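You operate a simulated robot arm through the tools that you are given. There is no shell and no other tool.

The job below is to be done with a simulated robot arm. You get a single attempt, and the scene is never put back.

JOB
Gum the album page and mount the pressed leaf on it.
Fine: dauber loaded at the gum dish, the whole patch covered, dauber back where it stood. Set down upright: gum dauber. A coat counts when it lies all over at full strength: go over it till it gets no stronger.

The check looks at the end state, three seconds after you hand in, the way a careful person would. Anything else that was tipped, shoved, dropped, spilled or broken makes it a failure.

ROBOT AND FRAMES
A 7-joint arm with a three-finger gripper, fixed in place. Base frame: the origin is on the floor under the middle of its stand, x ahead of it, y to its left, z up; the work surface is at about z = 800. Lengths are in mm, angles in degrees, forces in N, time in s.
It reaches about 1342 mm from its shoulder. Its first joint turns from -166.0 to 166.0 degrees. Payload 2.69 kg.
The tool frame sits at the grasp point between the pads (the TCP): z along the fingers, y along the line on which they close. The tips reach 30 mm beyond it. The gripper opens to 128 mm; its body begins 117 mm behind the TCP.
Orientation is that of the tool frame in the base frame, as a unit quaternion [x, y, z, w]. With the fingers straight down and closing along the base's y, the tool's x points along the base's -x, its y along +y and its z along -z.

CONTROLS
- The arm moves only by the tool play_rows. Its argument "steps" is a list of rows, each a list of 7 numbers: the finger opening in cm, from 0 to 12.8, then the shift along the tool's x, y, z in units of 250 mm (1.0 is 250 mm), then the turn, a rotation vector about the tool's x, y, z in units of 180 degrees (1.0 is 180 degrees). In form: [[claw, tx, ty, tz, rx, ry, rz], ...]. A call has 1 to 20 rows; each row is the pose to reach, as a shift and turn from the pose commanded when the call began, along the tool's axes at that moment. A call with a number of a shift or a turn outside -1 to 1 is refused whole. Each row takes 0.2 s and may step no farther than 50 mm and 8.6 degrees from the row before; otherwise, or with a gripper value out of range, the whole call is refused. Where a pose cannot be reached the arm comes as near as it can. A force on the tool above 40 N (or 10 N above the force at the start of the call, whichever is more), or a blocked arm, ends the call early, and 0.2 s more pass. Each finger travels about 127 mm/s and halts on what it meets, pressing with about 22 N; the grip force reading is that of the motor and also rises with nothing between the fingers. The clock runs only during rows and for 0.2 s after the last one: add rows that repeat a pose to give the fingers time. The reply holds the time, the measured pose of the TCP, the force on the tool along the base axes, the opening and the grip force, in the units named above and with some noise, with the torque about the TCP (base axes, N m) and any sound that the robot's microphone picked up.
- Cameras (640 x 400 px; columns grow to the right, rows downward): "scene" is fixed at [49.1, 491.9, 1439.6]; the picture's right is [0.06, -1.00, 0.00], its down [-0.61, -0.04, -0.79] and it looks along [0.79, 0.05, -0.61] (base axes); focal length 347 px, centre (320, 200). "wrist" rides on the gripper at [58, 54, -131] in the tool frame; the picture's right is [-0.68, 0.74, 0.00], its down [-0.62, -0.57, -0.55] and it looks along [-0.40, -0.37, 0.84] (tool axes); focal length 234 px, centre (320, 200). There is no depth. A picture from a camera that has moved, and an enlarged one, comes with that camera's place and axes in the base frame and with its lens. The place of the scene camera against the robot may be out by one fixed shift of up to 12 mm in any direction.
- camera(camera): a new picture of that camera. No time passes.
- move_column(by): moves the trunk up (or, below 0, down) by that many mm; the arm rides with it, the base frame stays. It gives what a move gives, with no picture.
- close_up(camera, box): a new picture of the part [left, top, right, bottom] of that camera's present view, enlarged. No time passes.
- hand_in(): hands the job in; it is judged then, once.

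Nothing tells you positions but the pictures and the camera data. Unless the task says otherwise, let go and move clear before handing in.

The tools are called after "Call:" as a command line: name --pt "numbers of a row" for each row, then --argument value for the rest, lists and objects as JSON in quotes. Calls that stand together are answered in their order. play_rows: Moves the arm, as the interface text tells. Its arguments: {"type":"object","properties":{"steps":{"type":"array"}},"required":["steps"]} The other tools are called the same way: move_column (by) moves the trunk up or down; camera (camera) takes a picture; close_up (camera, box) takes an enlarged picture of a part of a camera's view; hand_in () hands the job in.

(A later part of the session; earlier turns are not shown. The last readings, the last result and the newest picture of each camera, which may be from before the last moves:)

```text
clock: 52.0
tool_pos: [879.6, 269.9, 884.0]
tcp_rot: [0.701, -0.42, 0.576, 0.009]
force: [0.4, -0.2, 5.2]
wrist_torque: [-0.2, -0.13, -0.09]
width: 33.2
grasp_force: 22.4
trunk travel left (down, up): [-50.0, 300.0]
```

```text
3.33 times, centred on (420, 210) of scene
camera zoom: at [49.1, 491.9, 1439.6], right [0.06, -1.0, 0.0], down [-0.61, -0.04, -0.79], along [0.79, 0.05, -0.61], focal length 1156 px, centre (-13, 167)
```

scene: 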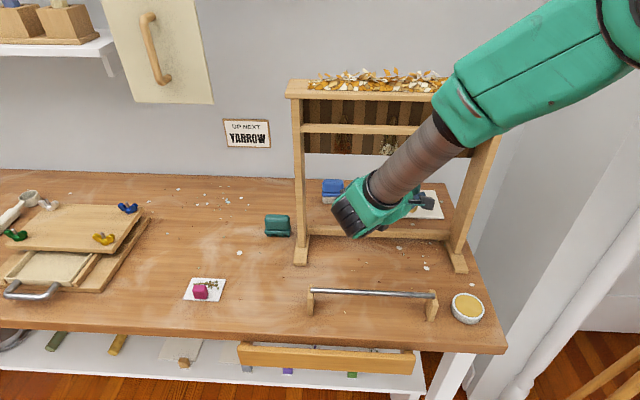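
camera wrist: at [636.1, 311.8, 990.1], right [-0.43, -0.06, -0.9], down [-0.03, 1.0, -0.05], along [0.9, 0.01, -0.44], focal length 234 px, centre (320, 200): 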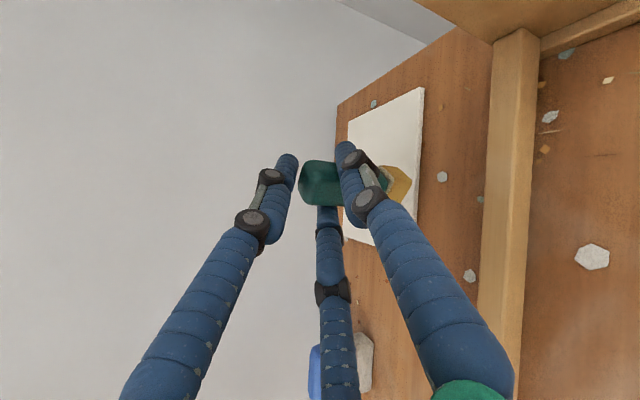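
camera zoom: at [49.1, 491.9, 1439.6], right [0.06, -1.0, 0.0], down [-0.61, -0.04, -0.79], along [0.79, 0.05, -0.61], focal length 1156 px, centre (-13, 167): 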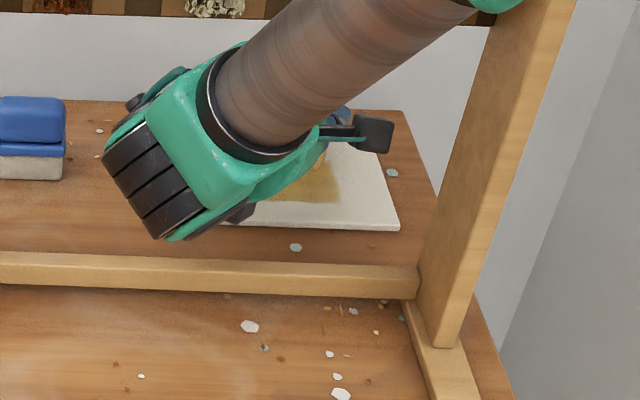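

The coat is building well. I'll do a second full pass with lines offset between the first ones.

Call:
play_rows --pt "1.5 0.0557 0.0598 0.0506 0 0 0" --pt "1.5 0.0653 0.0869 0.0361 0 0 0" --pt "1.5 0.0003 0.0144 -0.0192 0 0 0" --pt "1.5 -0.0693 -0.0633 -0.0785 0 0 0" --pt "1.5 -0.1344 -0.1358 -0.1338 0 0 0" --pt "1.5 -0.1337 -0.0998 -0.1818 0 0 0" --pt "1.5 -0.0686 -0.0273 -0.1265 0 0 0" --pt "1.5 0.001 0.0504 -0.0672 0 0 0" --pt "1.5 0.066 0.1229 -0.0119 0 0 0" --pt "1.5 0.0668 0.1613 -0.0631 0 0 0" --pt "1.5 0.0018 0.0888 -0.1184 0 0 0" --pt "1.5 -0.0678 0.0111 -0.1777 0 0 0" --pt "1.5 -0.1329 -0.0614 -0.233 0 0 0" --pt "1.5 -0.1322 -0.0254 -0.281 0 0 0" --pt "1.5 -0.0671 0.0471 -0.2257 0 0 0" --pt "1.5 0.0025 0.1248 -0.1664 0 0 0" --pt "1.5 0.0675 0.1973 -0.1111 0 0 0" --pt "1.5 0.0586 0.2086 -0.1479 0 0 0" --pt "1.5 -0.011 0.1309 -0.2072 0 0 0" --pt "1.5 -0.0807 0.0531 -0.2665 0 0 0"

Call:
close_up --camera "wrist" --box '[260, 40, 480, 260]'

Call:
close_up --camera "scene" --box '[370, 170, 470, 240]'

```text
clock: 56.2
tool_pos: [818.5, 305.6, 883.3]
tcp_rot: [0.701, -0.421, 0.575, 0.007]
force: [-0.8, 1.6, 14.5]
wrist_torque: [0.1, -0.14, 0.03]
width: 33.2
grasp_force: 21.8
trunk travel left (down, up): [-50.0, 300.0]
```

```text
1.82 times, centred on (370, 150) of wrist
camera zoom: at [679.5, 302.4, 948.6], right [-0.43, -0.08, -0.9], down [-0.09, 0.99, -0.05], along [0.9, 0.06, -0.43], focal length 426 px, centre (229, 291)
```

zoom: 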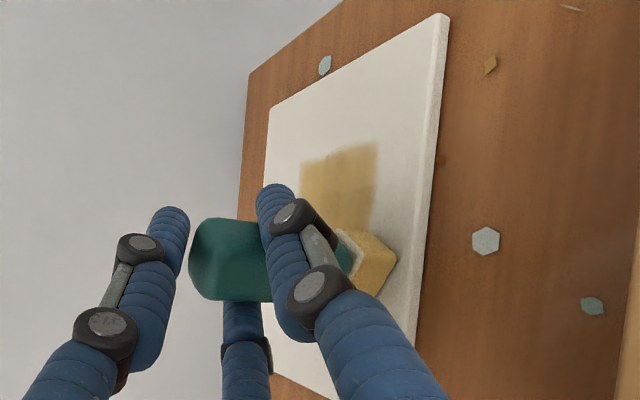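

```text
5.71 times, centred on (420, 205) of scene
camera zoom: at [49.1, 491.9, 1439.6], right [0.06, -1.0, 0.0], down [-0.61, -0.04, -0.79], along [0.79, 0.05, -0.61], focal length 1983 px, centre (-251, 171)
```

zoom: 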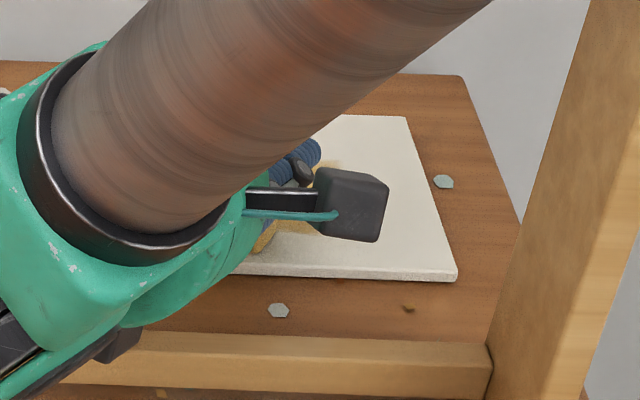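

Call:
close_up --camera "wrist" --box '[350, 100, 450, 200]'

```text
4.00 times, centred on (400, 150) of wrist
camera zoom: at [679.5, 302.4, 948.6], right [-0.43, -0.08, -0.9], down [-0.09, 0.99, -0.05], along [0.9, 0.06, -0.43], focal length 937 px, centre (0, 400)
```

zoom: 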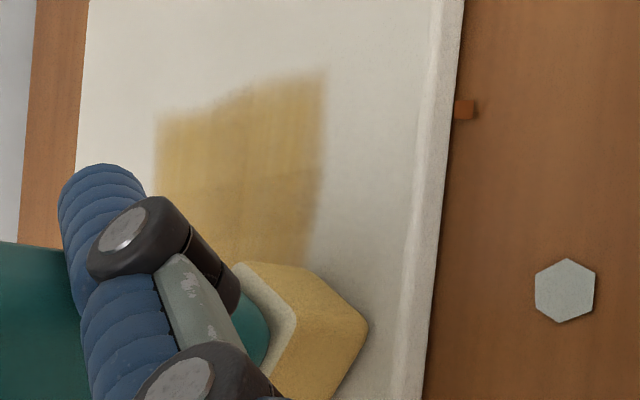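

The coat is nearly even and the page hasn't moved. I'll do a third pass with strokes across (along x), including the edges.

Call:
play_rows --pt "1.5 -0.0498 -0.0578 -0.044 0 0 0" --pt "1.5 -0.0513 -0.1346 0.0584 0 0 0" --pt "1.5 -0.0528 -0.209 0.1576 0 0 0" --pt "1.5 -0.0249 -0.1779 0.1813 0 0 0" --pt "1.5 -0.0234 -0.1035 0.0821 0 0 0" --pt "1.5 -0.0219 -0.0267 -0.0203 0 0 0" --pt "1.5 0.0106 0.0096 0.0074 0 0 0" --pt "1.5 0.0091 -0.0672 0.1098 0 0 0" --pt "1.5 0.0076 -0.1416 0.209 0 0 0" --pt "1.5 0.0401 -0.1054 0.2367 0 0 0" --pt "1.5 0.0416 -0.031 0.1375 0 0 0" --pt "1.5 0.0431 0.0458 0.0351 0 0 0" --pt "1.5 0.0756 0.0821 0.0627 0 0 0" --pt "1.5 0.0741 0.0053 0.1651 0 0 0" --pt "1.5 0.0726 -0.0691 0.2643 0 0 0" --pt "1.5 0.1051 -0.0328 0.292 0 0 0" --pt "1.5 0.1066 0.0416 0.1928 0 0 0" --pt "1.5 0.1081 0.1184 0.0904 0 0 0" --pt "1.5 0.1406 0.1546 0.1181 0 0 0" --pt "1.5 0.1391 0.0778 0.2205 0 0 0"

Call:
close_up --camera "wrist" --box '[320, 120, 520, 320]'

Call:
close_up --camera "scene" --box '[370, 170, 470, 240]'

```text
clock: 60.4
tool_pos: [851.7, 244.4, 884.0]
tcp_rot: [0.7, -0.422, 0.576, 0.009]
force: [-2.6, 0.1, 6.7]
wrist_torque: [-0.04, 0.08, -0.03]
width: 33.1
grasp_force: 22.3
trunk travel left (down, up): [-50.0, 300.0]
```

```text
2.00 times, centred on (420, 220) of wrist
camera zoom: at [711.6, 242.3, 948.8], right [-0.43, -0.08, -0.9], down [-0.09, 0.99, -0.05], along [0.9, 0.06, -0.44], focal length 468 px, centre (120, 160)
```

zoom: 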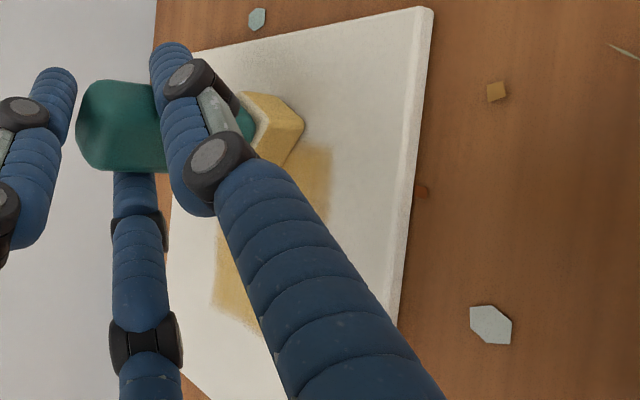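

```text
5.71 times, centred on (420, 205) of scene
camera zoom: at [49.1, 491.9, 1439.6], right [0.06, -1.0, 0.0], down [-0.61, -0.04, -0.79], along [0.79, 0.05, -0.61], focal length 1983 px, centre (-251, 171)
```

zoom: 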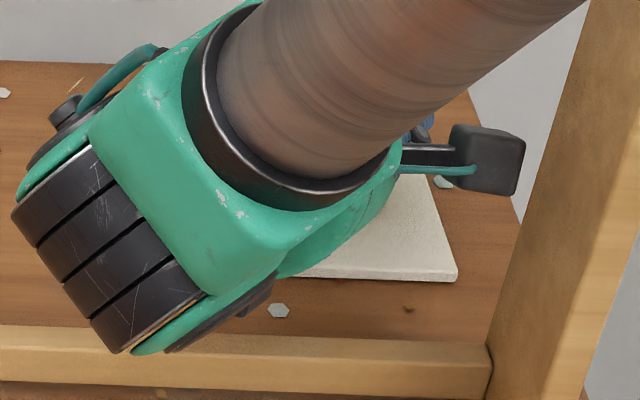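

The left edge of the patch shows at y ≈ 321, so the patch centre is about (860, 280). I'll go over the borders once more.

Call:
play_rows --pt "1.5 -0.0014 -0.072 0.096 0 0 0" --pt "1.5 -0.02 -0.0927 0.0802 0 0 0" --pt "1.5 -0.0186 -0.0207 -0.0158 0 0 0" --pt "1.5 -0.0172 0.0513 -0.1118 0 0 0" --pt "1.5 0.0016 0.0816 -0.1088 0 0 0" --pt "1.5 0.0047 0.01 -0.0024 0 0 0" --pt "1.5 -0.0059 -0.0724 0.0856 0 0 0" --pt "1.5 -0.071 -0.1497 0.0367 0 0 0" --pt "1.5 -0.1361 -0.2222 -0.0186 0 0 0" --pt "1.5 -0.1964 -0.2896 -0.07 0 0 0" --pt "1.5 -0.1997 -0.2228 -0.17 0 0 0" --pt "1.5 -0.1983 -0.1508 -0.266 0 0 0" --pt "1.5 -0.1795 -0.1205 -0.263 0 0 0" --pt "1.5 -0.181 -0.1973 -0.1606 0 0 0" --pt "1.5 -0.1823 -0.2645 -0.071 0 0 0" --pt "1.5 -0.1544 -0.2334 -0.0472 0 0 0" --pt "1.5 -0.153 -0.1614 -0.1432 0 0 0" --pt "1.5 -0.1516 -0.0918 -0.236 0 0 0" --pt "1.5 -0.0959 -0.0296 -0.1886 0 0 0" --pt "1.5 -0.0309 0.0429 -0.1333 0 0 0"

Call:
close_up --camera "wrist" --box '[320, 120, 520, 320]'

```text
clock: 64.6
tool_pos: [817.0, 258.1, 883.6]
tcp_rot: [0.701, -0.42, 0.576, 0.009]
force: [1.4, -5.1, 11.0]
wrist_torque: [-0.42, -0.23, -0.04]
width: 32.9
grasp_force: 21.8
trunk travel left (down, up): [-50.0, 300.0]
```

```text
2.00 times, centred on (420, 220) of wrist
camera zoom: at [677.9, 256.3, 948.6], right [-0.43, -0.08, -0.9], down [-0.09, 0.99, -0.05], along [0.9, 0.06, -0.43], focal length 468 px, centre (120, 160)
```

zoom: 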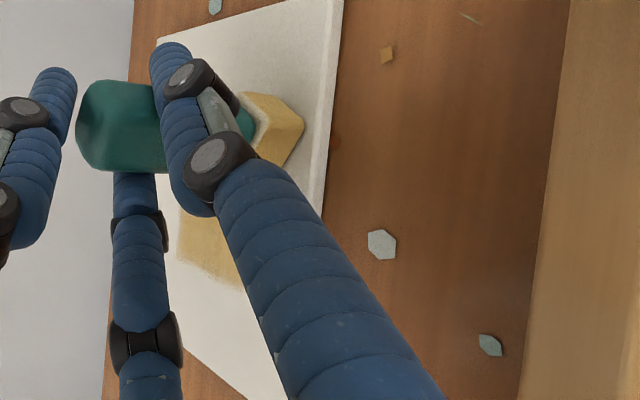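

I'll lift off and shift left to get an unobstructed look at the coat.

Call:
play_rows --pt "1.5 0.0261 -0.015 -0.0109 0 0 0" --pt "1.5 -0.0243 -0.1036 -0.103 0 0 0" --pt "1.5 -0.1006 -0.1771 -0.1842 0 0 0" --pt "1.5 -0.1794 -0.2531 -0.2674 0 0 0"

Call:
camera --camera "wrist"

Call:
close_up --camera "wrist" --box '[320, 0, 480, 200]'

Call:
close_up --camera "scene" --box '[370, 170, 470, 240]'

```text
clock: 65.6
tool_pos: [802.2, 359.6, 898.9]
tcp_rot: [0.701, -0.421, 0.575, 0.008]
force: [-0.6, -1.0, -0.3]
wrist_torque: [0.03, 0.01, 0.07]
width: 33.2
grasp_force: 22.3
trunk travel left (down, up): [-50.0, 300.0]
```

```text
taken
camera wrist: at [663.6, 356.7, 964.4], right [-0.43, -0.08, -0.9], down [-0.09, 0.99, -0.05], along [0.9, 0.06, -0.44], focal length 234 px, centre (320, 200)
```

wrist: 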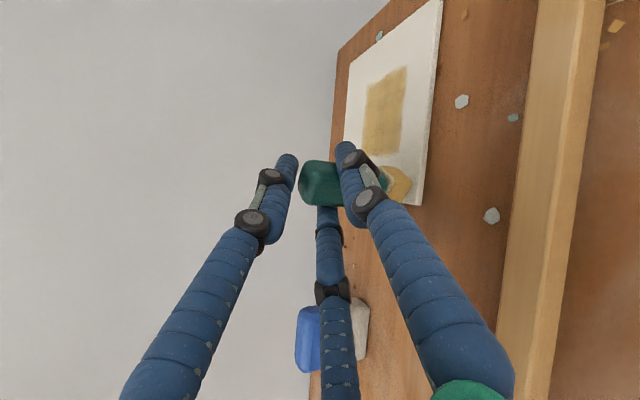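

```text
2.00 times, centred on (400, 100) of wrist
camera zoom: at [663.6, 356.7, 964.4], right [-0.43, -0.08, -0.9], down [-0.09, 0.99, -0.05], along [0.9, 0.06, -0.44], focal length 468 px, centre (160, 400)
```

zoom: 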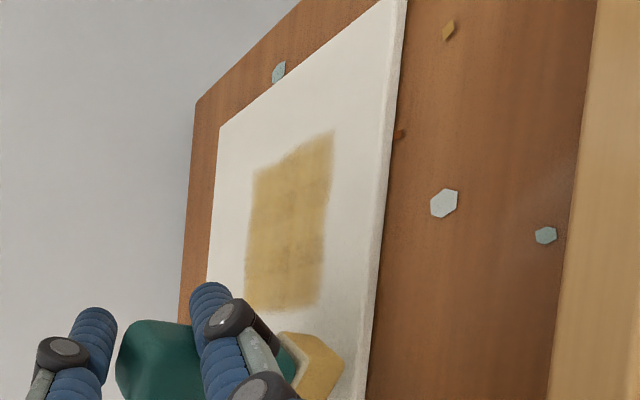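

```text
5.71 times, centred on (420, 205) of scene
camera zoom: at [49.1, 491.9, 1439.6], right [0.06, -1.0, 0.0], down [-0.61, -0.04, -0.79], along [0.79, 0.05, -0.61], focal length 1983 px, centre (-251, 171)
```

zoom: 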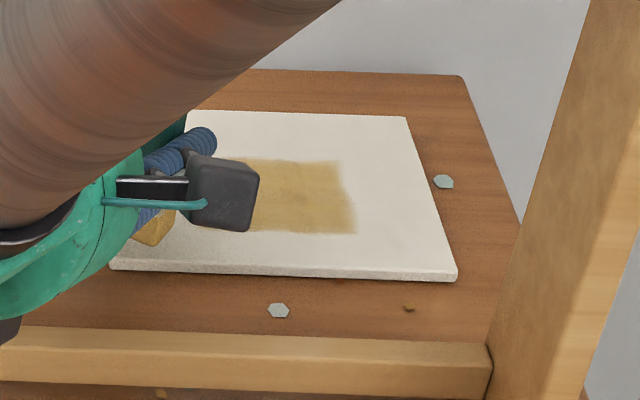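

Call:
close_up --camera "wrist" --box '[350, 55, 420, 165]'

Call:
close_up --camera "scene" --box '[400, 190, 440, 220]'

```text
3.64 times, centred on (385, 110) of wrist
camera zoom: at [663.6, 356.7, 964.4], right [-0.43, -0.08, -0.9], down [-0.09, 0.99, -0.05], along [0.9, 0.06, -0.44], focal length 852 px, centre (84, 527)
```

zoom: 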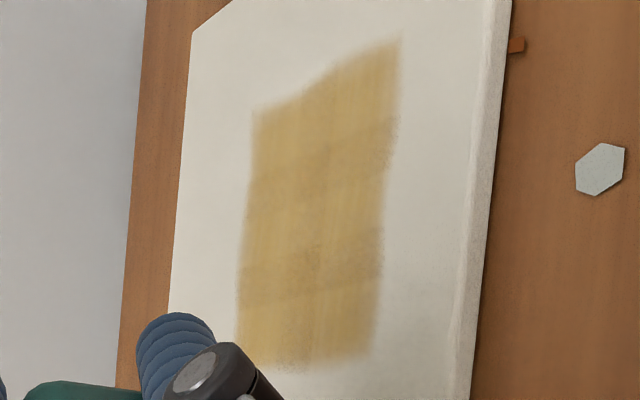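

```text
13.33 times, centred on (420, 205) of scene
camera zoom: at [49.1, 491.9, 1439.6], right [0.06, -1.0, 0.0], down [-0.61, -0.04, -0.79], along [0.79, 0.05, -0.61], focal length 4626 px, centre (-1013, 133)
```

zoom: 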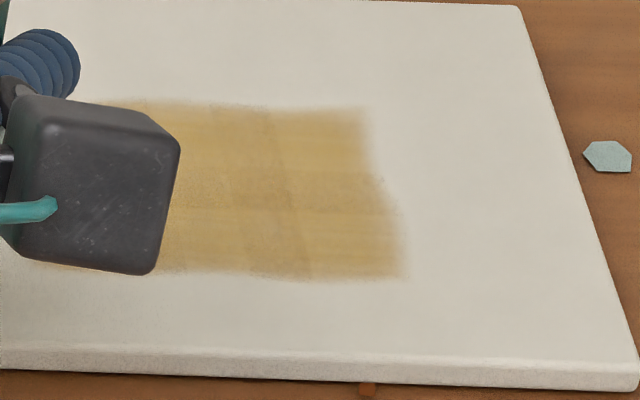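

The whole patch is coated but still slightly streaky. I'll go down again for another full pass with closely spaced lines, then compare the colour.

Call:
play_rows --pt "1.5 0.065 0.0359 0.1058 0 0 0" --pt "1.5 0.0324 0.0547 0.1194 0 0 0" --pt "1.5 0.0199 0.0738 0.1336 0 0 0" --pt "1.5 0.0848 0.1415 0.1953 0 0 0" --pt "1.5 0.1521 0.2166 0.2526 0 0 0" --pt "1.5 0.2171 0.2892 0.308 0 0 0" --pt "1.5 0.2166 0.2652 0.34 0 0 0" --pt "1.5 0.1516 0.1926 0.2846 0 0 0" --pt "1.5 0.0843 0.1175 0.2273 0 0 0" --pt "1.5 0.0169 0.0424 0.17 0 0 0" --pt "1.5 0.0164 0.0184 0.202 0 0 0" --pt "1.5 0.0838 0.0935 0.2593 0 0 0" --pt "1.5 0.1511 0.1686 0.3166 0 0 0" --pt "1.5 0.2161 0.2412 0.372 0 0 0" --pt "1.5 0.2156 0.2172 0.404 0 0 0" --pt "1.5 0.1506 0.1446 0.3486 0 0 0" --pt "1.5 0.0833 0.0695 0.2913 0 0 0" --pt "1.5 0.0159 -0.0056 0.234 0 0 0" --pt "1.5 0.0155 -0.0296 0.266 0 0 0" --pt "1.5 0.0829 0.0455 0.3233 0 0 0"

```text
clock: 69.8
tool_pos: [861.3, 298.5, 883.7]
tcp_rot: [0.701, -0.421, 0.576, 0.008]
force: [1.3, -2.9, 7.7]
wrist_torque: [-0.25, -0.2, -0.12]
width: 33.2
grasp_force: 22.4
trunk travel left (down, up): [-50.0, 300.0]
```

Call:
play_rows --pt "1.5 0.065 0.0749 0.0521 0 0 0" --pt "1.5 0.13 0.1475 0.1075 0 0 0" --pt "1.5 0.1296 0.1235 0.1395 0 0 0" --pt "1.5 0.0646 0.0509 0.0841 0 0 0" --pt "1.5 -0.0027 -0.0242 0.0268 0 0 0" --pt "1.5 -0.07 -0.0993 -0.0305 0 0 0" --pt "1.5 -0.0706 -0.1257 0.0047 0 0 0" --pt "1.5 -0.0033 -0.0506 0.062 0 0 0" --pt "1.5 0.064 0.0245 0.1193 0 0 0" --pt "1.5 0.129 0.0971 0.1747 0 0 0" --pt "1.5 0.1282 0.1665 0.0767 0 0 0" --pt "1.5 0.1296 0.2385 -0.0193 0 0 0" --pt "1.5 0.1017 0.2074 -0.043 0 0 0" --pt "1.5 0.1003 0.1354 0.053 0 0 0" --pt "1.5 0.0988 0.0634 0.149 0 0 0" --pt "1.5 0.0292 -0.0143 0.0897 0 0 0" --pt "1.5 -0.0405 -0.092 0.0304 0 0 0" --pt "1.5 -0.0436 -0.0252 -0.0696 0 0 0" --pt "1.5 -0.0422 0.0468 -0.1656 0 0 0" --pt "1.5 -0.0654 0.0209 -0.1853 0 0 0"

```text
clock: 74.0
tool_pos: [821.2, 327.8, 884.2]
tcp_rot: [0.7, -0.422, 0.576, 0.009]
force: [-2.3, -3.6, 12.2]
wrist_torque: [-0.23, 0.0, -0.04]
width: 33.2
grasp_force: 22.3
trunk travel left (down, up): [-50.0, 300.0]
```

Call:
play_rows --pt "1.5 0.0261 -0.015 -0.0109 0 0 0" --pt "1.5 -0.0201 -0.0661 -0.1449 0 0 0" --pt "1.5 -0.0201 -0.0661 -0.1449 0 0 0"

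Call:
close_up --camera "wrist" --box '[350, 55, 420, 165]'

Call:
close_up --camera "scene" --box '[400, 190, 440, 220]'

```text
clock: 74.8
tool_pos: [802.3, 360.1, 898.0]
tcp_rot: [0.701, -0.422, 0.576, 0.009]
force: [0.3, 0.1, -0.5]
wrist_torque: [0.02, 0.03, -0.04]
width: 33.0
grasp_force: 22.2
trunk travel left (down, up): [-50.0, 300.0]
```

```text
3.64 times, centred on (385, 110) of wrist
camera zoom: at [662.7, 358.2, 963.2], right [-0.43, -0.08, -0.9], down [-0.09, 0.99, -0.05], along [0.9, 0.06, -0.44], focal length 852 px, centre (84, 527)
```

zoom: 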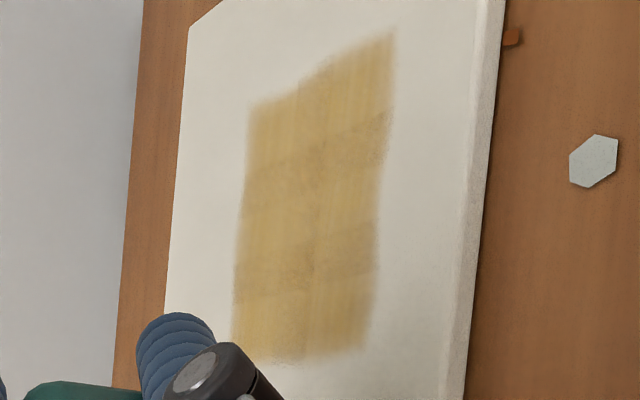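

```text
13.33 times, centred on (420, 205) of scene
camera zoom: at [49.1, 491.9, 1439.6], right [0.06, -1.0, 0.0], down [-0.61, -0.04, -0.79], along [0.79, 0.05, -0.61], focal length 4626 px, centre (-1013, 133)
```

zoom: 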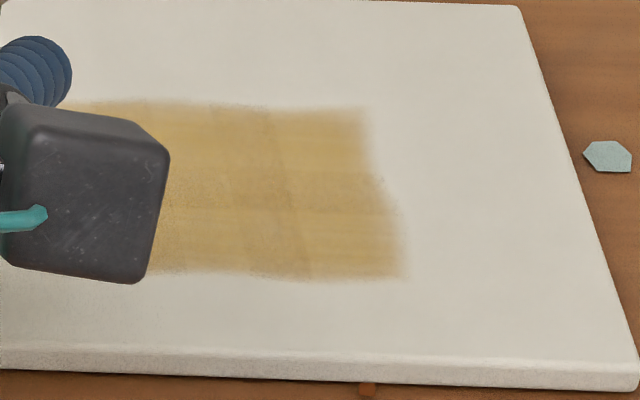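

The colour and pattern look the same as before this pass, so it seems saturated. I'll do one last full cross-wise pass to be certain before returning the dauber.

Call:
play_rows --pt "1.5 0.0661 0.0326 0.1129 0 0 0" --pt "1.5 0.0209 0.0705 0.1406 0 0 0" --pt "1.5 0.0194 -0.0015 0.2366 0 0 0" --pt "1.5 0.018 -0.0735 0.3326 0 0 0" --pt "1.5 0.0412 -0.0476 0.3524 0 0 0" --pt "1.5 0.0426 0.0244 0.2564 0 0 0" --pt "1.5 0.0441 0.0964 0.1604 0 0 0" --pt "1.5 0.0674 0.1223 0.1802 0 0 0" --pt "1.5 0.0659 0.0503 0.2762 0 0 0" --pt "1.5 0.0645 -0.0217 0.3722 0 0 0" --pt "1.5 0.0877 0.0042 0.3919 0 0 0" --pt "1.5 0.0891 0.0762 0.2959 0 0 0" --pt "1.5 0.0906 0.1482 0.1999 0 0 0" --pt "1.5 0.1138 0.1741 0.2197 0 0 0" --pt "1.5 0.1123 0.1021 0.3157 0 0 0" --pt "1.5 0.1109 0.0301 0.4117 0 0 0" --pt "1.5 0.1341 0.056 0.4315 0 0 0" --pt "1.5 0.1355 0.128 0.3355 0 0 0" --pt "1.5 0.137 0.2 0.2395 0 0 0" --pt "1.5 0.1602 0.2259 0.2592 0 0 0"

```text
clock: 79.0
tool_pos: [820.2, 267.9, 883.7]
tcp_rot: [0.701, -0.421, 0.576, 0.008]
force: [-1.5, -0.5, 9.2]
wrist_torque: [-0.17, 0.04, -0.03]
width: 33.2
grasp_force: 22.2
trunk travel left (down, up): [-50.0, 300.0]
```

Call:
play_rows --pt "1.5 -0.0014 -0.072 0.096 0 0 0" --pt "1.5 -0.0029 -0.144 0.192 0 0 0" --pt "1.5 0.0203 -0.1181 0.2118 0 0 0" --pt "1.5 0.0218 -0.0461 0.1158 0 0 0" --pt "1.5 0.0232 0.0259 0.0198 0 0 0" --pt "1.5 0.0441 0.0492 0.0376 0 0 0" --pt "1.5 0.0427 -0.0228 0.1336 0 0 0" --pt "1.5 0.0412 -0.0948 0.2296 0 0 0" --pt "1.5 0.0575 -0.0766 0.2434 0 0 0" --pt "1.5 0.059 -0.0046 0.1474 0 0 0" --pt "1.5 0.0604 0.0674 0.0514 0 0 0" --pt "1.5 0.0772 0.042 0.0326 0 0 0" --pt "1.5 0.0153 -0.0571 -0.0726 0 0 0" --pt "1.5 -0.0727 -0.1412 -0.1669 0 0 0" --pt "1.5 -0.1583 -0.2226 -0.2593 0 0 0"

Call:
close_up --camera "wrist" --box '[350, 55, 420, 165]'

Call:
close_up --camera "scene" --box '[400, 190, 440, 220]'

Call:
close_up --camera "wrist" --box '[280, 120, 460, 260]'

```text
clock: 82.2
tool_pos: [801.2, 359.0, 898.2]
tcp_rot: [0.701, -0.421, 0.575, 0.009]
force: [0.9, -0.7, -0.4]
wrist_torque: [0.05, 0.02, 0.04]
width: 33.2
grasp_force: 22.0
trunk travel left (down, up): [-50.0, 300.0]
```

```text
3.64 times, centred on (385, 110) of wrist
camera zoom: at [662.0, 357.5, 963.6], right [-0.43, -0.08, -0.9], down [-0.09, 0.99, -0.05], along [0.9, 0.06, -0.44], focal length 852 px, centre (84, 527)
```

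zoom: 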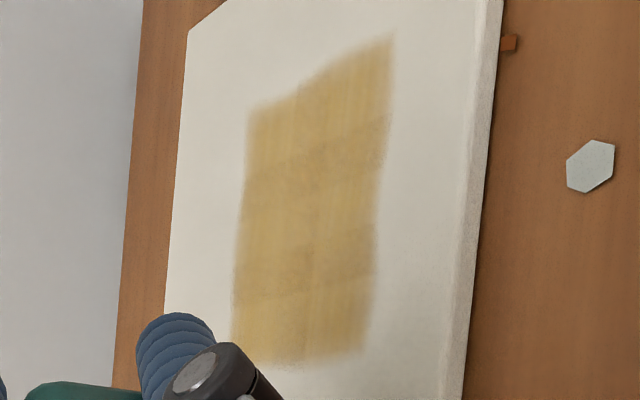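

```text
13.33 times, centred on (420, 205) of scene
camera zoom: at [49.1, 491.9, 1439.6], right [0.06, -1.0, 0.0], down [-0.61, -0.04, -0.79], along [0.79, 0.05, -0.61], focal length 4626 px, centre (-1013, 133)
```

zoom: 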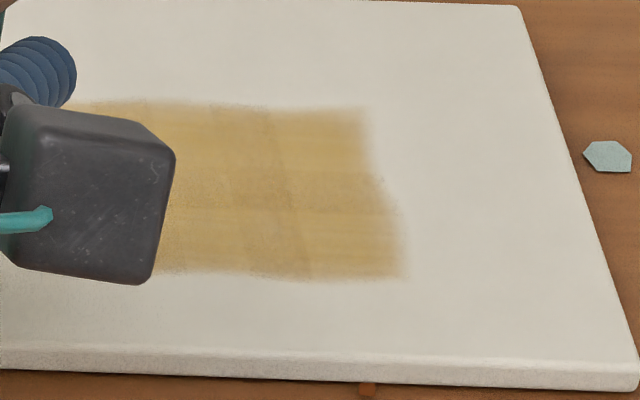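

```text
2.86 times, centred on (370, 190) of wrist
camera zoom: at [662.0, 357.5, 963.6], right [-0.43, -0.08, -0.9], down [-0.09, 0.99, -0.05], along [0.9, 0.06, -0.44], focal length 669 px, centre (177, 229)
```

zoom: 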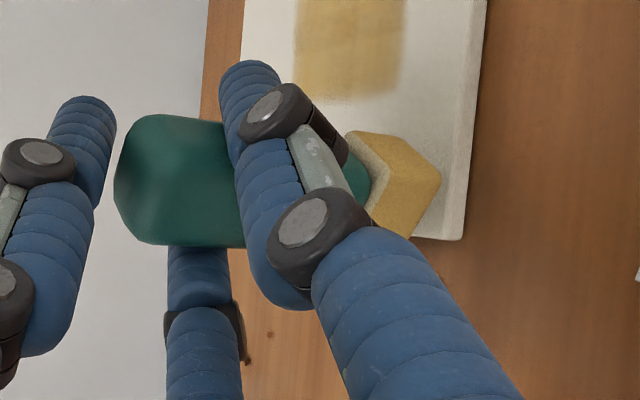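

The coat is unchanged by the extra pass, so it's at full strength over the whole patch. Now I'll back the dauber out of the rack, over the bar.

Call:
play_rows --pt "1.5 0.0462 0.0025 -0.0575 0 0 0" --pt "1.5 0.0891 0.0092 -0.1168 0 0 0" --pt "1.5 0.0975 0.1015 -0.2475 0 0 0" --pt "1.5 0.0976 0.1789 -0.3895 0 0 0" --pt "1.5 0.114 0.2468 -0.5383 0 0 0" --pt "1.5 0.1368 0.3111 -0.6897 0 0 0"

Call:
camera --camera "scene"

```text
clock: 83.6
tool_pos: [616.1, 374.5, 947.3]
tcp_rot: [0.701, -0.422, 0.575, 0.01]
force: [1.3, 0.7, -0.1]
wrist_torque: [-0.04, 0.02, -0.04]
width: 33.1
grasp_force: 22.3
trunk travel left (down, up): [-50.0, 300.0]
```

```text
taken
```

scene: 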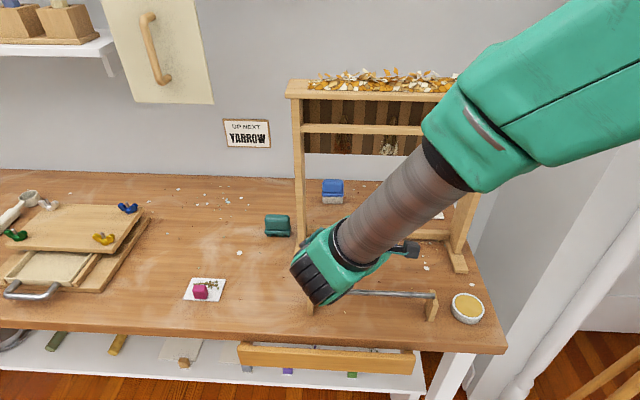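

Call:
play_rows --pt "1.5 -0.052 -0.0709 -0.1293 0.0181 -0.0104 -0.0076" --pt "1.5 -0.104 -0.1418 -0.2586 0.0362 -0.0209 -0.0151" --pt "1.5 -0.1561 -0.2127 -0.3879 0.0543 -0.0313 -0.0227" --pt "1.5 -0.2081 -0.2836 -0.5172 0.0724 -0.0418 -0.0303"

```text
clock: 84.6
tool_pos: [555.9, 515.8, 983.5]
tcp_rot: [0.753, -0.32, 0.571, -0.071]
force: [0.7, -0.5, -0.4]
wrist_torque: [0.0, 0.0, 0.0]
width: 33.0
grasp_force: 21.7
trunk travel left (down, up): [-50.0, 300.0]
```

Call:
play_rows --pt "1.5 -0.1133 -0.0756 -0.0578 0.0179 -0.0103 -0.0075" --pt "1.5 -0.2265 -0.1513 -0.1156 0.0357 -0.0206 -0.0149" --pt "1.5 -0.3398 -0.2269 -0.1734 0.0536 -0.031 -0.0224" --pt "1.5 -0.453 -0.3025 -0.2312 0.0715 -0.0413 -0.0299" --pt "1.5 -0.453 -0.3025 -0.2312 0.0715 -0.0413 -0.0299"

Call:
camera --camera "wrist"

Call:
camera --camera "scene"

```text
clock: 85.8
tool_pos: [518.2, 653.9, 945.7]
tcp_rot: [0.79, -0.212, 0.556, -0.148]
force: [-0.1, 0.0, -0.5]
wrist_torque: [-0.04, -0.02, -0.01]
width: 33.0
grasp_force: 21.9
trunk travel left (down, up): [-50.0, 300.0]
```

```text
taken
camera wrist: at [401.3, 578.7, 1011.2], right [-0.32, -0.3, -0.9], down [-0.6, 0.8, -0.05], along [0.73, 0.52, -0.44], focal length 234 px, centre (320, 200)
```

wrist: 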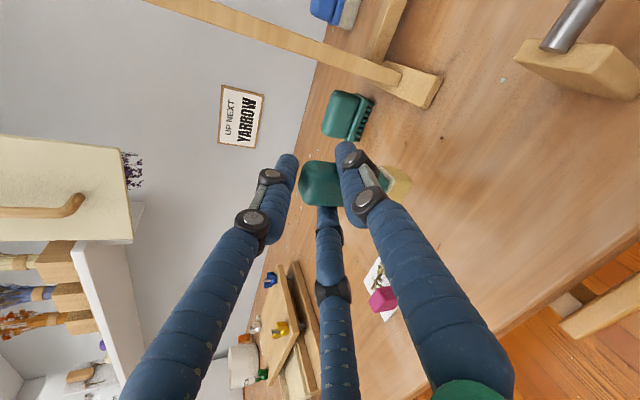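

```text
taken
```

scene: 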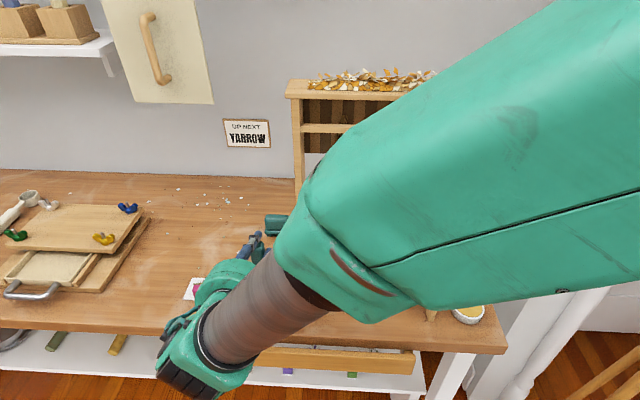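

I'm above the dauber's original spot, within about 1 mm. I'll lower it carefully.

Call:
play_rows --pt "1.5 -0.07 0.04 0.025 0 0 0" --pt "1.5 -0.14 0.08 0.052 0 0 0" --pt "1.5 -0.1966 0.1135 0.0779 0 0 0" --pt "1.5 -0.2129 0.1229 0.0848 0 0 0" --pt "1.5 -0.2194 0.1266 0.0875 0 0 0" --pt "1.5 -0.2226 0.1285 0.0888 0 0 0"

Call:
close_up --camera "wrist" --box '[260, 100, 480, 260]'

```text
clock: 87.2
tool_pos: [518.2, 653.6, 877.8]
tcp_rot: [0.79, -0.213, 0.556, -0.148]
force: [0.7, -0.5, -0.3]
wrist_torque: [0.02, 0.01, -0.02]
width: 33.2
grasp_force: 22.3
trunk travel left (down, up): [-50.0, 300.0]
```

```text
2.50 times, centred on (370, 180) of wrist
camera zoom: at [401.0, 578.9, 942.8], right [-0.32, -0.3, -0.9], down [-0.6, 0.8, -0.05], along [0.73, 0.52, -0.44], focal length 585 px, centre (195, 250)
```

zoom: 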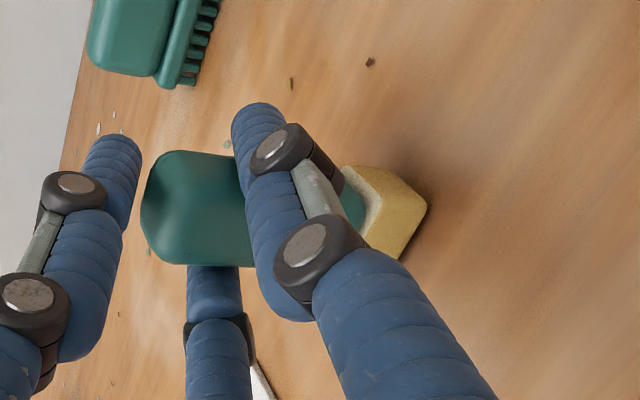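

No contact yet; I'll keep lowering in small steps.

Call:
play_rows --pt "1.5 -0.0026 0.0015 0.0011 0 0 0" --pt "1.5 -0.0052 0.003 0.0022 0 0 0" --pt "1.5 -0.0052 0.003 0.0022 0 0 0"

```text
clock: 88.0
tool_pos: [517.3, 654.1, 876.4]
tcp_rot: [0.79, -0.213, 0.556, -0.148]
force: [0.6, -1.4, -1.1]
wrist_torque: [0.02, 0.0, 0.01]
width: 32.9
grasp_force: 21.7
trunk travel left (down, up): [-50.0, 300.0]
```

Call:
play_rows --pt "1.5 -0.0026 0.0015 0.0011 0 0 0" --pt "1.5 -0.0039 0.0023 0.0016 0 0 0" --pt "1.5 -0.0039 0.0023 0.0016 0 0 0"

```text
clock: 88.8
tool_pos: [517.5, 654.5, 875.5]
tcp_rot: [0.789, -0.213, 0.556, -0.149]
force: [-1.0, -0.5, 1.9]
wrist_torque: [0.01, 0.02, -0.02]
width: 32.9
grasp_force: 22.3
trunk travel left (down, up): [-50.0, 300.0]
```

Call:
play_rows --pt "1.5 -0.002 0.0011 0.0008 0 0 0" --pt "1.5 -0.002 0.0011 0.0008 0 0 0"

Call:
close_up --camera "wrist" --box '[320, 120, 440, 220]'

Call:
close_up --camera "scene" --box '[200, 230, 320, 320]'

```text
clock: 89.4
tool_pos: [517.0, 653.1, 875.8]
tcp_rot: [0.789, -0.212, 0.557, -0.149]
force: [1.6, -1.7, 7.2]
wrist_torque: [-0.03, -0.1, -0.03]
width: 32.8
grasp_force: 22.2
trunk travel left (down, up): [-50.0, 300.0]
```

```text
4.00 times, centred on (380, 170) of wrist
camera zoom: at [400.8, 578.9, 940.4], right [-0.32, -0.3, -0.9], down [-0.6, 0.8, -0.05], along [0.73, 0.52, -0.43], focal length 937 px, centre (80, 320)
```

zoom: 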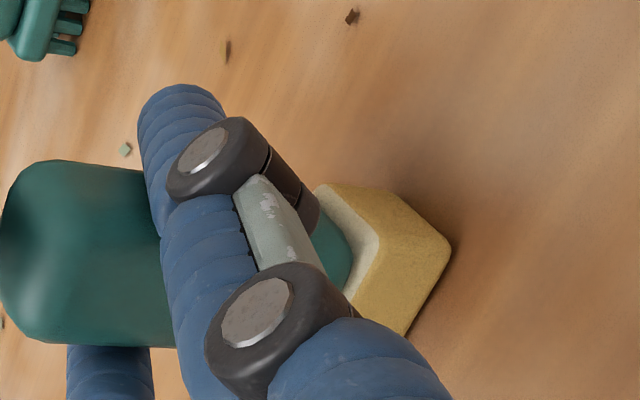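

```text
4.44 times, centred on (260, 275) of scene
camera zoom: at [49.1, 491.9, 1439.6], right [0.06, -1.0, 0.0], down [-0.61, -0.04, -0.79], along [0.79, 0.05, -0.61], focal length 1542 px, centre (587, -133)
```

zoom: 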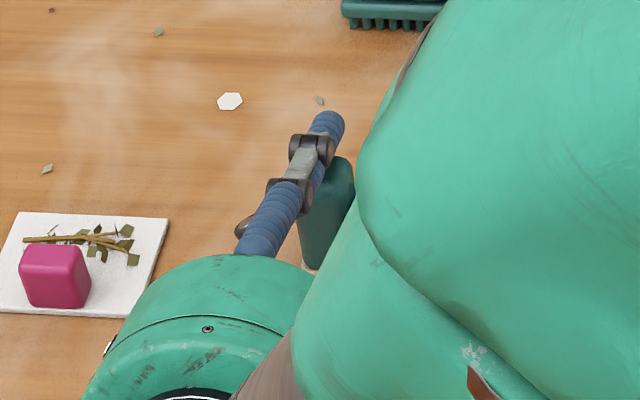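

The dauber is standing on the table with about 7 N on it. I'll open the fingers evenly and slowly.

Call:
play_rows --pt "3.6 0 0 0 0 0 0" --pt "4.2 0 0 0 0 0 0" --pt "5.5 0 0 0 0 0 0" --pt "7.5 0 0 0 0 0 0" --pt "7.5 0 0 0 0 0 0"

Call:
camera --camera "wrist"

Call:
close_up --camera "scene" --box '[200, 230, 320, 320]'

```text
clock: 90.6
tool_pos: [517.2, 654.6, 873.6]
tcp_rot: [0.789, -0.213, 0.557, -0.149]
force: [0.1, -0.7, 0.0]
wrist_torque: [0.0, -0.01, 0.0]
width: 74.9
grasp_force: 0.0
trunk travel left (down, up): [-50.0, 300.0]
```

```text
taken
camera wrist: at [400.8, 578.9, 939.7], right [-0.32, -0.3, -0.9], down [-0.6, 0.8, -0.05], along [0.73, 0.52, -0.44], focal length 234 px, centre (320, 200)
```

wrist: 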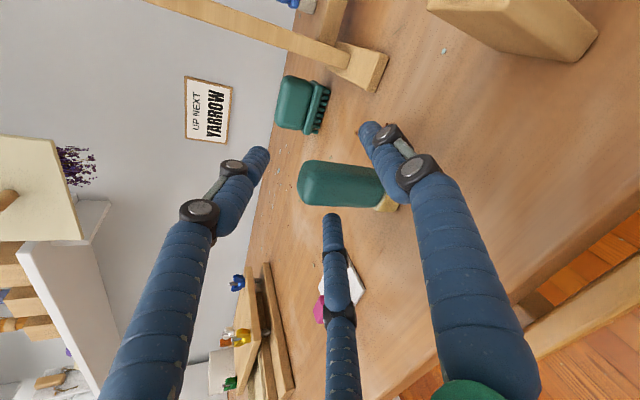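

```text
4.44 times, centred on (260, 275) of scene
camera zoom: at [49.1, 491.9, 1439.6], right [0.06, -1.0, 0.0], down [-0.61, -0.04, -0.79], along [0.79, 0.05, -0.61], focal length 1542 px, centre (587, -133)
```

zoom: 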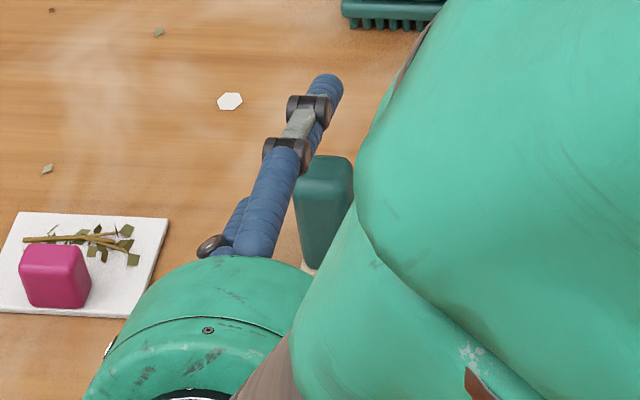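

The dauber stands upright in its place. I'll back the hand straight out along its axis and look.

Call:
play_rows --pt "7.5 0 0 -0.1 0 0 0" --pt "7.5 0 0 -0.22 0 0 0" --pt "7.5 0 0 -0.34 0 0 0" --pt "7.5 0.08 -0.047 -0.42 0 0 0"

Call:
camera --camera "wrist"

Call:
close_up --camera "wrist" --box '[250, 80, 410, 320]'

Call:
close_up --camera "scene" --box '[180, 230, 320, 320]'

```text
clock: 91.6
tool_pos: [427.9, 653.0, 930.6]
tcp_rot: [0.789, -0.213, 0.557, -0.148]
force: [1.2, -1.2, -0.5]
wrist_torque: [-0.02, -0.03, -0.05]
width: 75.2
grasp_force: 0.1
trunk travel left (down, up): [-50.0, 300.0]
```

```text
taken
camera wrist: at [309.9, 579.3, 996.3], right [-0.32, -0.3, -0.9], down [-0.6, 0.8, -0.05], along [0.73, 0.52, -0.44], focal length 234 px, centre (320, 200)
```

wrist: 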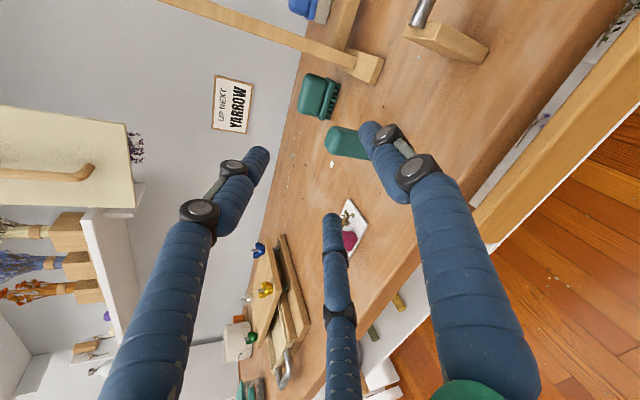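

```text
1.67 times, centred on (330, 200) of wrist
camera zoom: at [309.9, 579.3, 996.3], right [-0.32, -0.3, -0.9], down [-0.6, 0.8, -0.05], along [0.73, 0.52, -0.44], focal length 390 px, centre (303, 200)
```

zoom: 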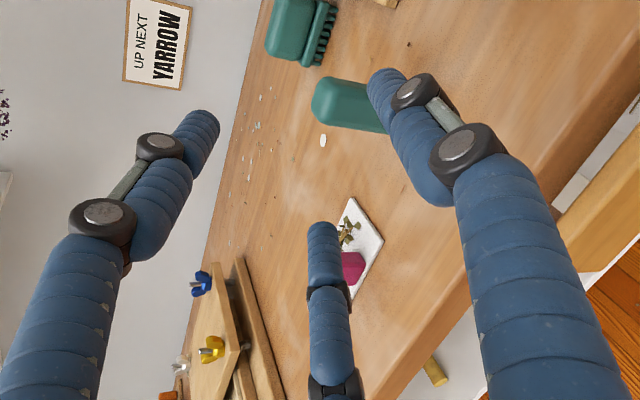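

```text
4.44 times, centred on (250, 275) of scene
camera zoom: at [49.1, 491.9, 1439.6], right [0.06, -1.0, 0.0], down [-0.61, -0.04, -0.79], along [0.79, 0.05, -0.61], focal length 1542 px, centre (631, -133)
```

zoom: 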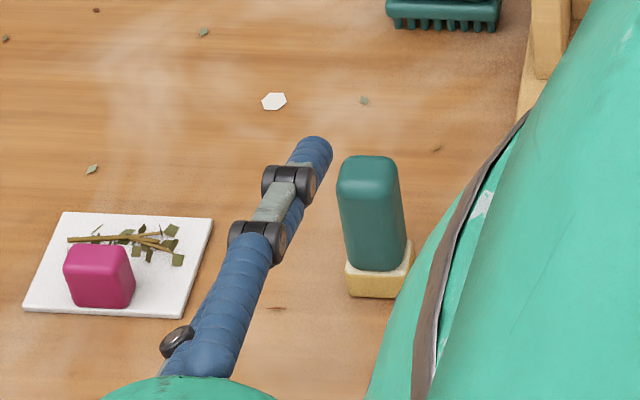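

The dauber is back upright at its place. Next I'll move towards the leaf card, pitching the hand down to 37° for a low grip on the pink knob while staying at yaw 0.

Call:
play_rows --pt "7.5 -0.0481 -0.1304 -0.0085 -0.0118 -0.0205 0" --pt "7.5 -0.0962 -0.2608 -0.017 -0.0236 -0.0409 0" --pt "7.5 -0.1443 -0.3912 -0.0255 -0.0354 -0.0614 0" --pt "7.5 -0.1924 -0.5216 -0.034 -0.0472 -0.0818 0"

Call:
camera --camera "wrist"

Call:
camera --camera "scene"

```text
clock: 92.6
tool_pos: [427.0, 789.8, 956.2]
tcp_rot: [0.863, -0.232, 0.433, -0.116]
force: [0.0, -0.6, -1.2]
wrist_torque: [-0.01, -0.05, 0.04]
width: 74.9
grasp_force: 0.0
trunk travel left (down, up): [-50.0, 300.0]
```

```text
taken
camera wrist: at [334.3, 716.1, 1052.6], right [-0.57, -0.3, -0.76], down [-0.59, 0.8, 0.13], along [0.57, 0.52, -0.63], focal length 234 px, centre (320, 200)
```

wrist: 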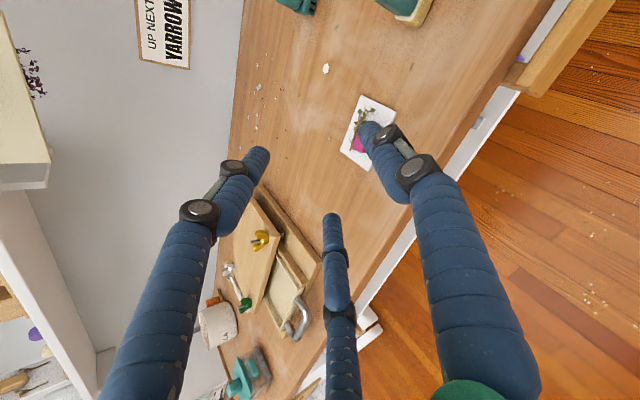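

```text
taken
```

scene: 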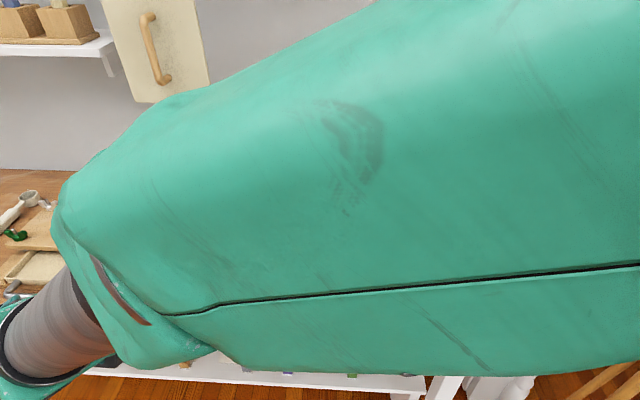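

Call:
play_rows --pt "7.5 -0.0463 0.0251 0.0991 0 0 0" --pt "7.5 -0.0925 0.0501 0.1981 0 0 0" --pt "7.5 -0.1388 0.0752 0.2972 0 0 0"

Call:
camera --camera "wrist"

Call:
close_up --camera "wrist" --box '[270, 80, 430, 240]'

```text
clock: 93.4
tool_pos: [461.7, 790.2, 880.5]
tcp_rot: [0.863, -0.232, 0.434, -0.116]
force: [-0.1, 0.3, 0.7]
wrist_torque: [-0.02, 0.03, 0.0]
width: 75.1
grasp_force: 0.0
trunk travel left (down, up): [-50.0, 300.0]
```

```text
taken
camera wrist: at [370.5, 716.1, 977.0], right [-0.57, -0.3, -0.77], down [-0.59, 0.8, 0.13], along [0.57, 0.52, -0.63], focal length 234 px, centre (320, 200)
```

wrist: 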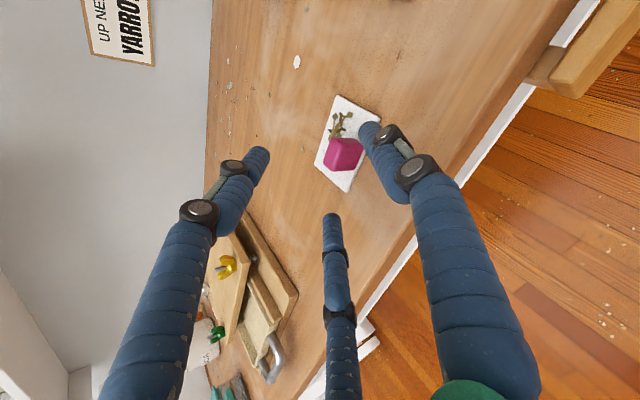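

```text
2.50 times, centred on (350, 160) of wrist
camera zoom: at [370.5, 716.1, 977.0], right [-0.57, -0.3, -0.77], down [-0.59, 0.8, 0.13], along [0.57, 0.52, -0.63], focal length 585 px, centre (245, 300)
```

zoom: 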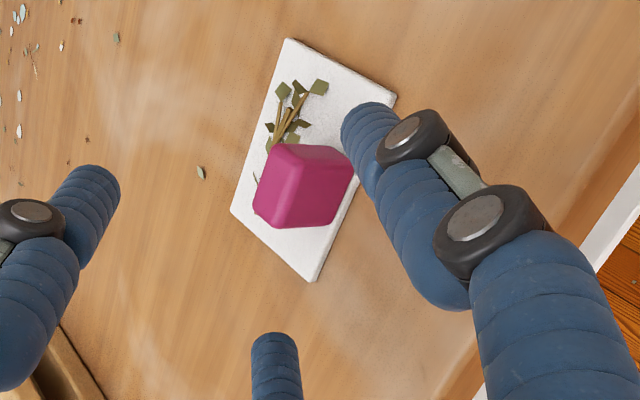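

Call:
close_up --camera "wrist" --box '[310, 90, 390, 200]'

```text
3.64 times, centred on (350, 145) of wrist
camera zoom: at [370.5, 716.1, 977.0], right [-0.57, -0.3, -0.77], down [-0.59, 0.8, 0.13], along [0.57, 0.52, -0.63], focal length 852 px, centre (211, 400)
```

zoom: 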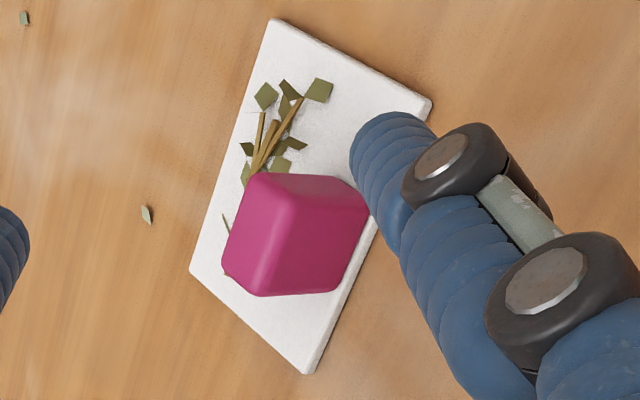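

The card is at x 497–556 and y 748–826, centre (526, 787). The pink tab is near its front edge, centre ≈ (508, 788), 16 × 25 × 28 mm. In the rack the camera would meet the right post in the present roll. I'll roll the hand +120° (finger C on top, camera underneath) before picking the tab.

Call:
play_rows --pt "7.5 0 0 -0.1 0 0 0" --pt "7.5 0 0 -0.2 0 0 0" --pt "7.5 0 0 -0.2 0 0 0.0444" --pt "7.5 0 0 -0.2 0 0 0.0889" --pt "7.5 0 0 -0.2 0 0 0.1333" --pt "7.5 0 0 -0.2 0 0 0.1778" --pt "7.5 0 0 -0.2 0 0 0.2222" --pt "7.5 0 0 -0.2 0 0 0.2667" --pt "7.5 0 0 -0.2 0 0 0.3111" --pt "7.5 0 0 -0.2 0 0 0.3556" --pt "7.5 0 0 -0.2 0 0 0.4" --pt "7.5 0 0 -0.2 0 0 0.4444" --pt "7.5 0 0 -0.2 0 0 0.4889" --pt "7.5 0 0 -0.2 0 0 0.5333" --pt "7.5 0 0 -0.2 0 0 0.5778" --pt "7.5 0 0 -0.2 0 0 0.6222" --pt "7.5 0 0 -0.2 0 0 0.6667" --pt "7.5 0 0 -0.2 0 0 0.6667"

Call:
camera --camera "wrist"

Call:
camera --camera "scene"

```text
clock: 97.2
tool_pos: [422.1, 791.5, 911.4]
tcp_rot: [-0.229, 0.864, -0.116, 0.434]
force: [0.8, -0.7, -1.0]
wrist_torque: [0.02, 0.01, -0.01]
width: 74.8
grasp_force: 0.1
trunk travel left (down, up): [-50.0, 300.0]
```

```text
taken
camera wrist: at [270.0, 810.5, 925.7], right [0.13, 0.98, 0.18], down [0.05, -0.18, 0.98], along [0.99, -0.12, -0.07], focal length 234 px, centre (320, 200)
```

wrist: 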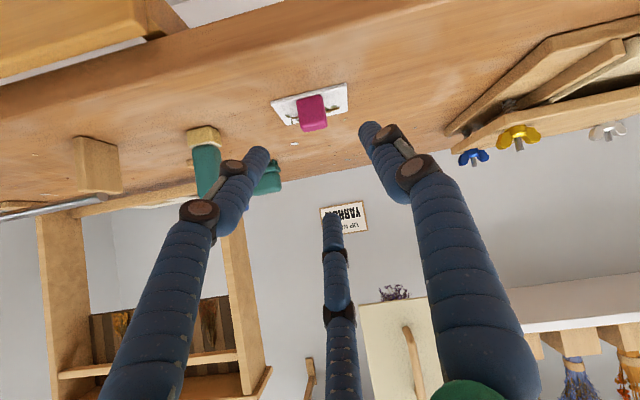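

```text
taken
```

scene: 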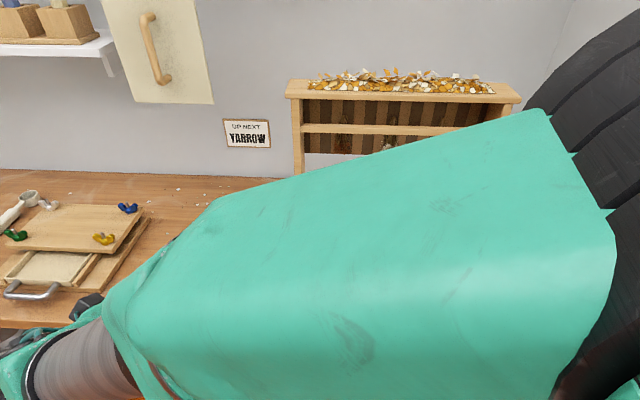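

The roll worked, and the camera under the hand (its picture is upside down) sees the tab between the two lower fingers. I'll enlarge it.

Call:
close_up --camera "wrist" --box '[250, 60, 370, 160]'

```text
4.00 times, centred on (310, 110) of wrist
camera zoom: at [270.0, 810.5, 925.7], right [0.13, 0.98, 0.18], down [0.05, -0.18, 0.98], along [0.99, -0.12, -0.07], focal length 937 px, centre (360, 560)
```

zoom: 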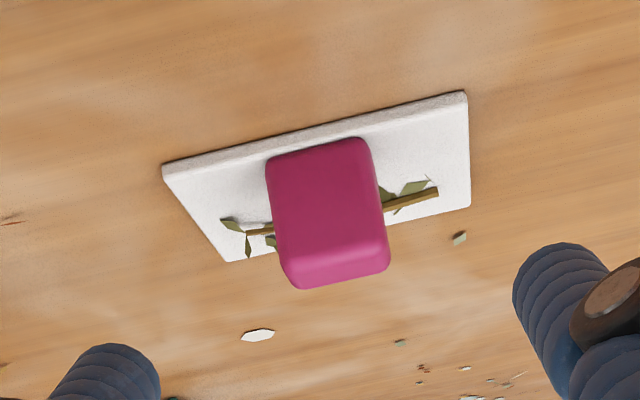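

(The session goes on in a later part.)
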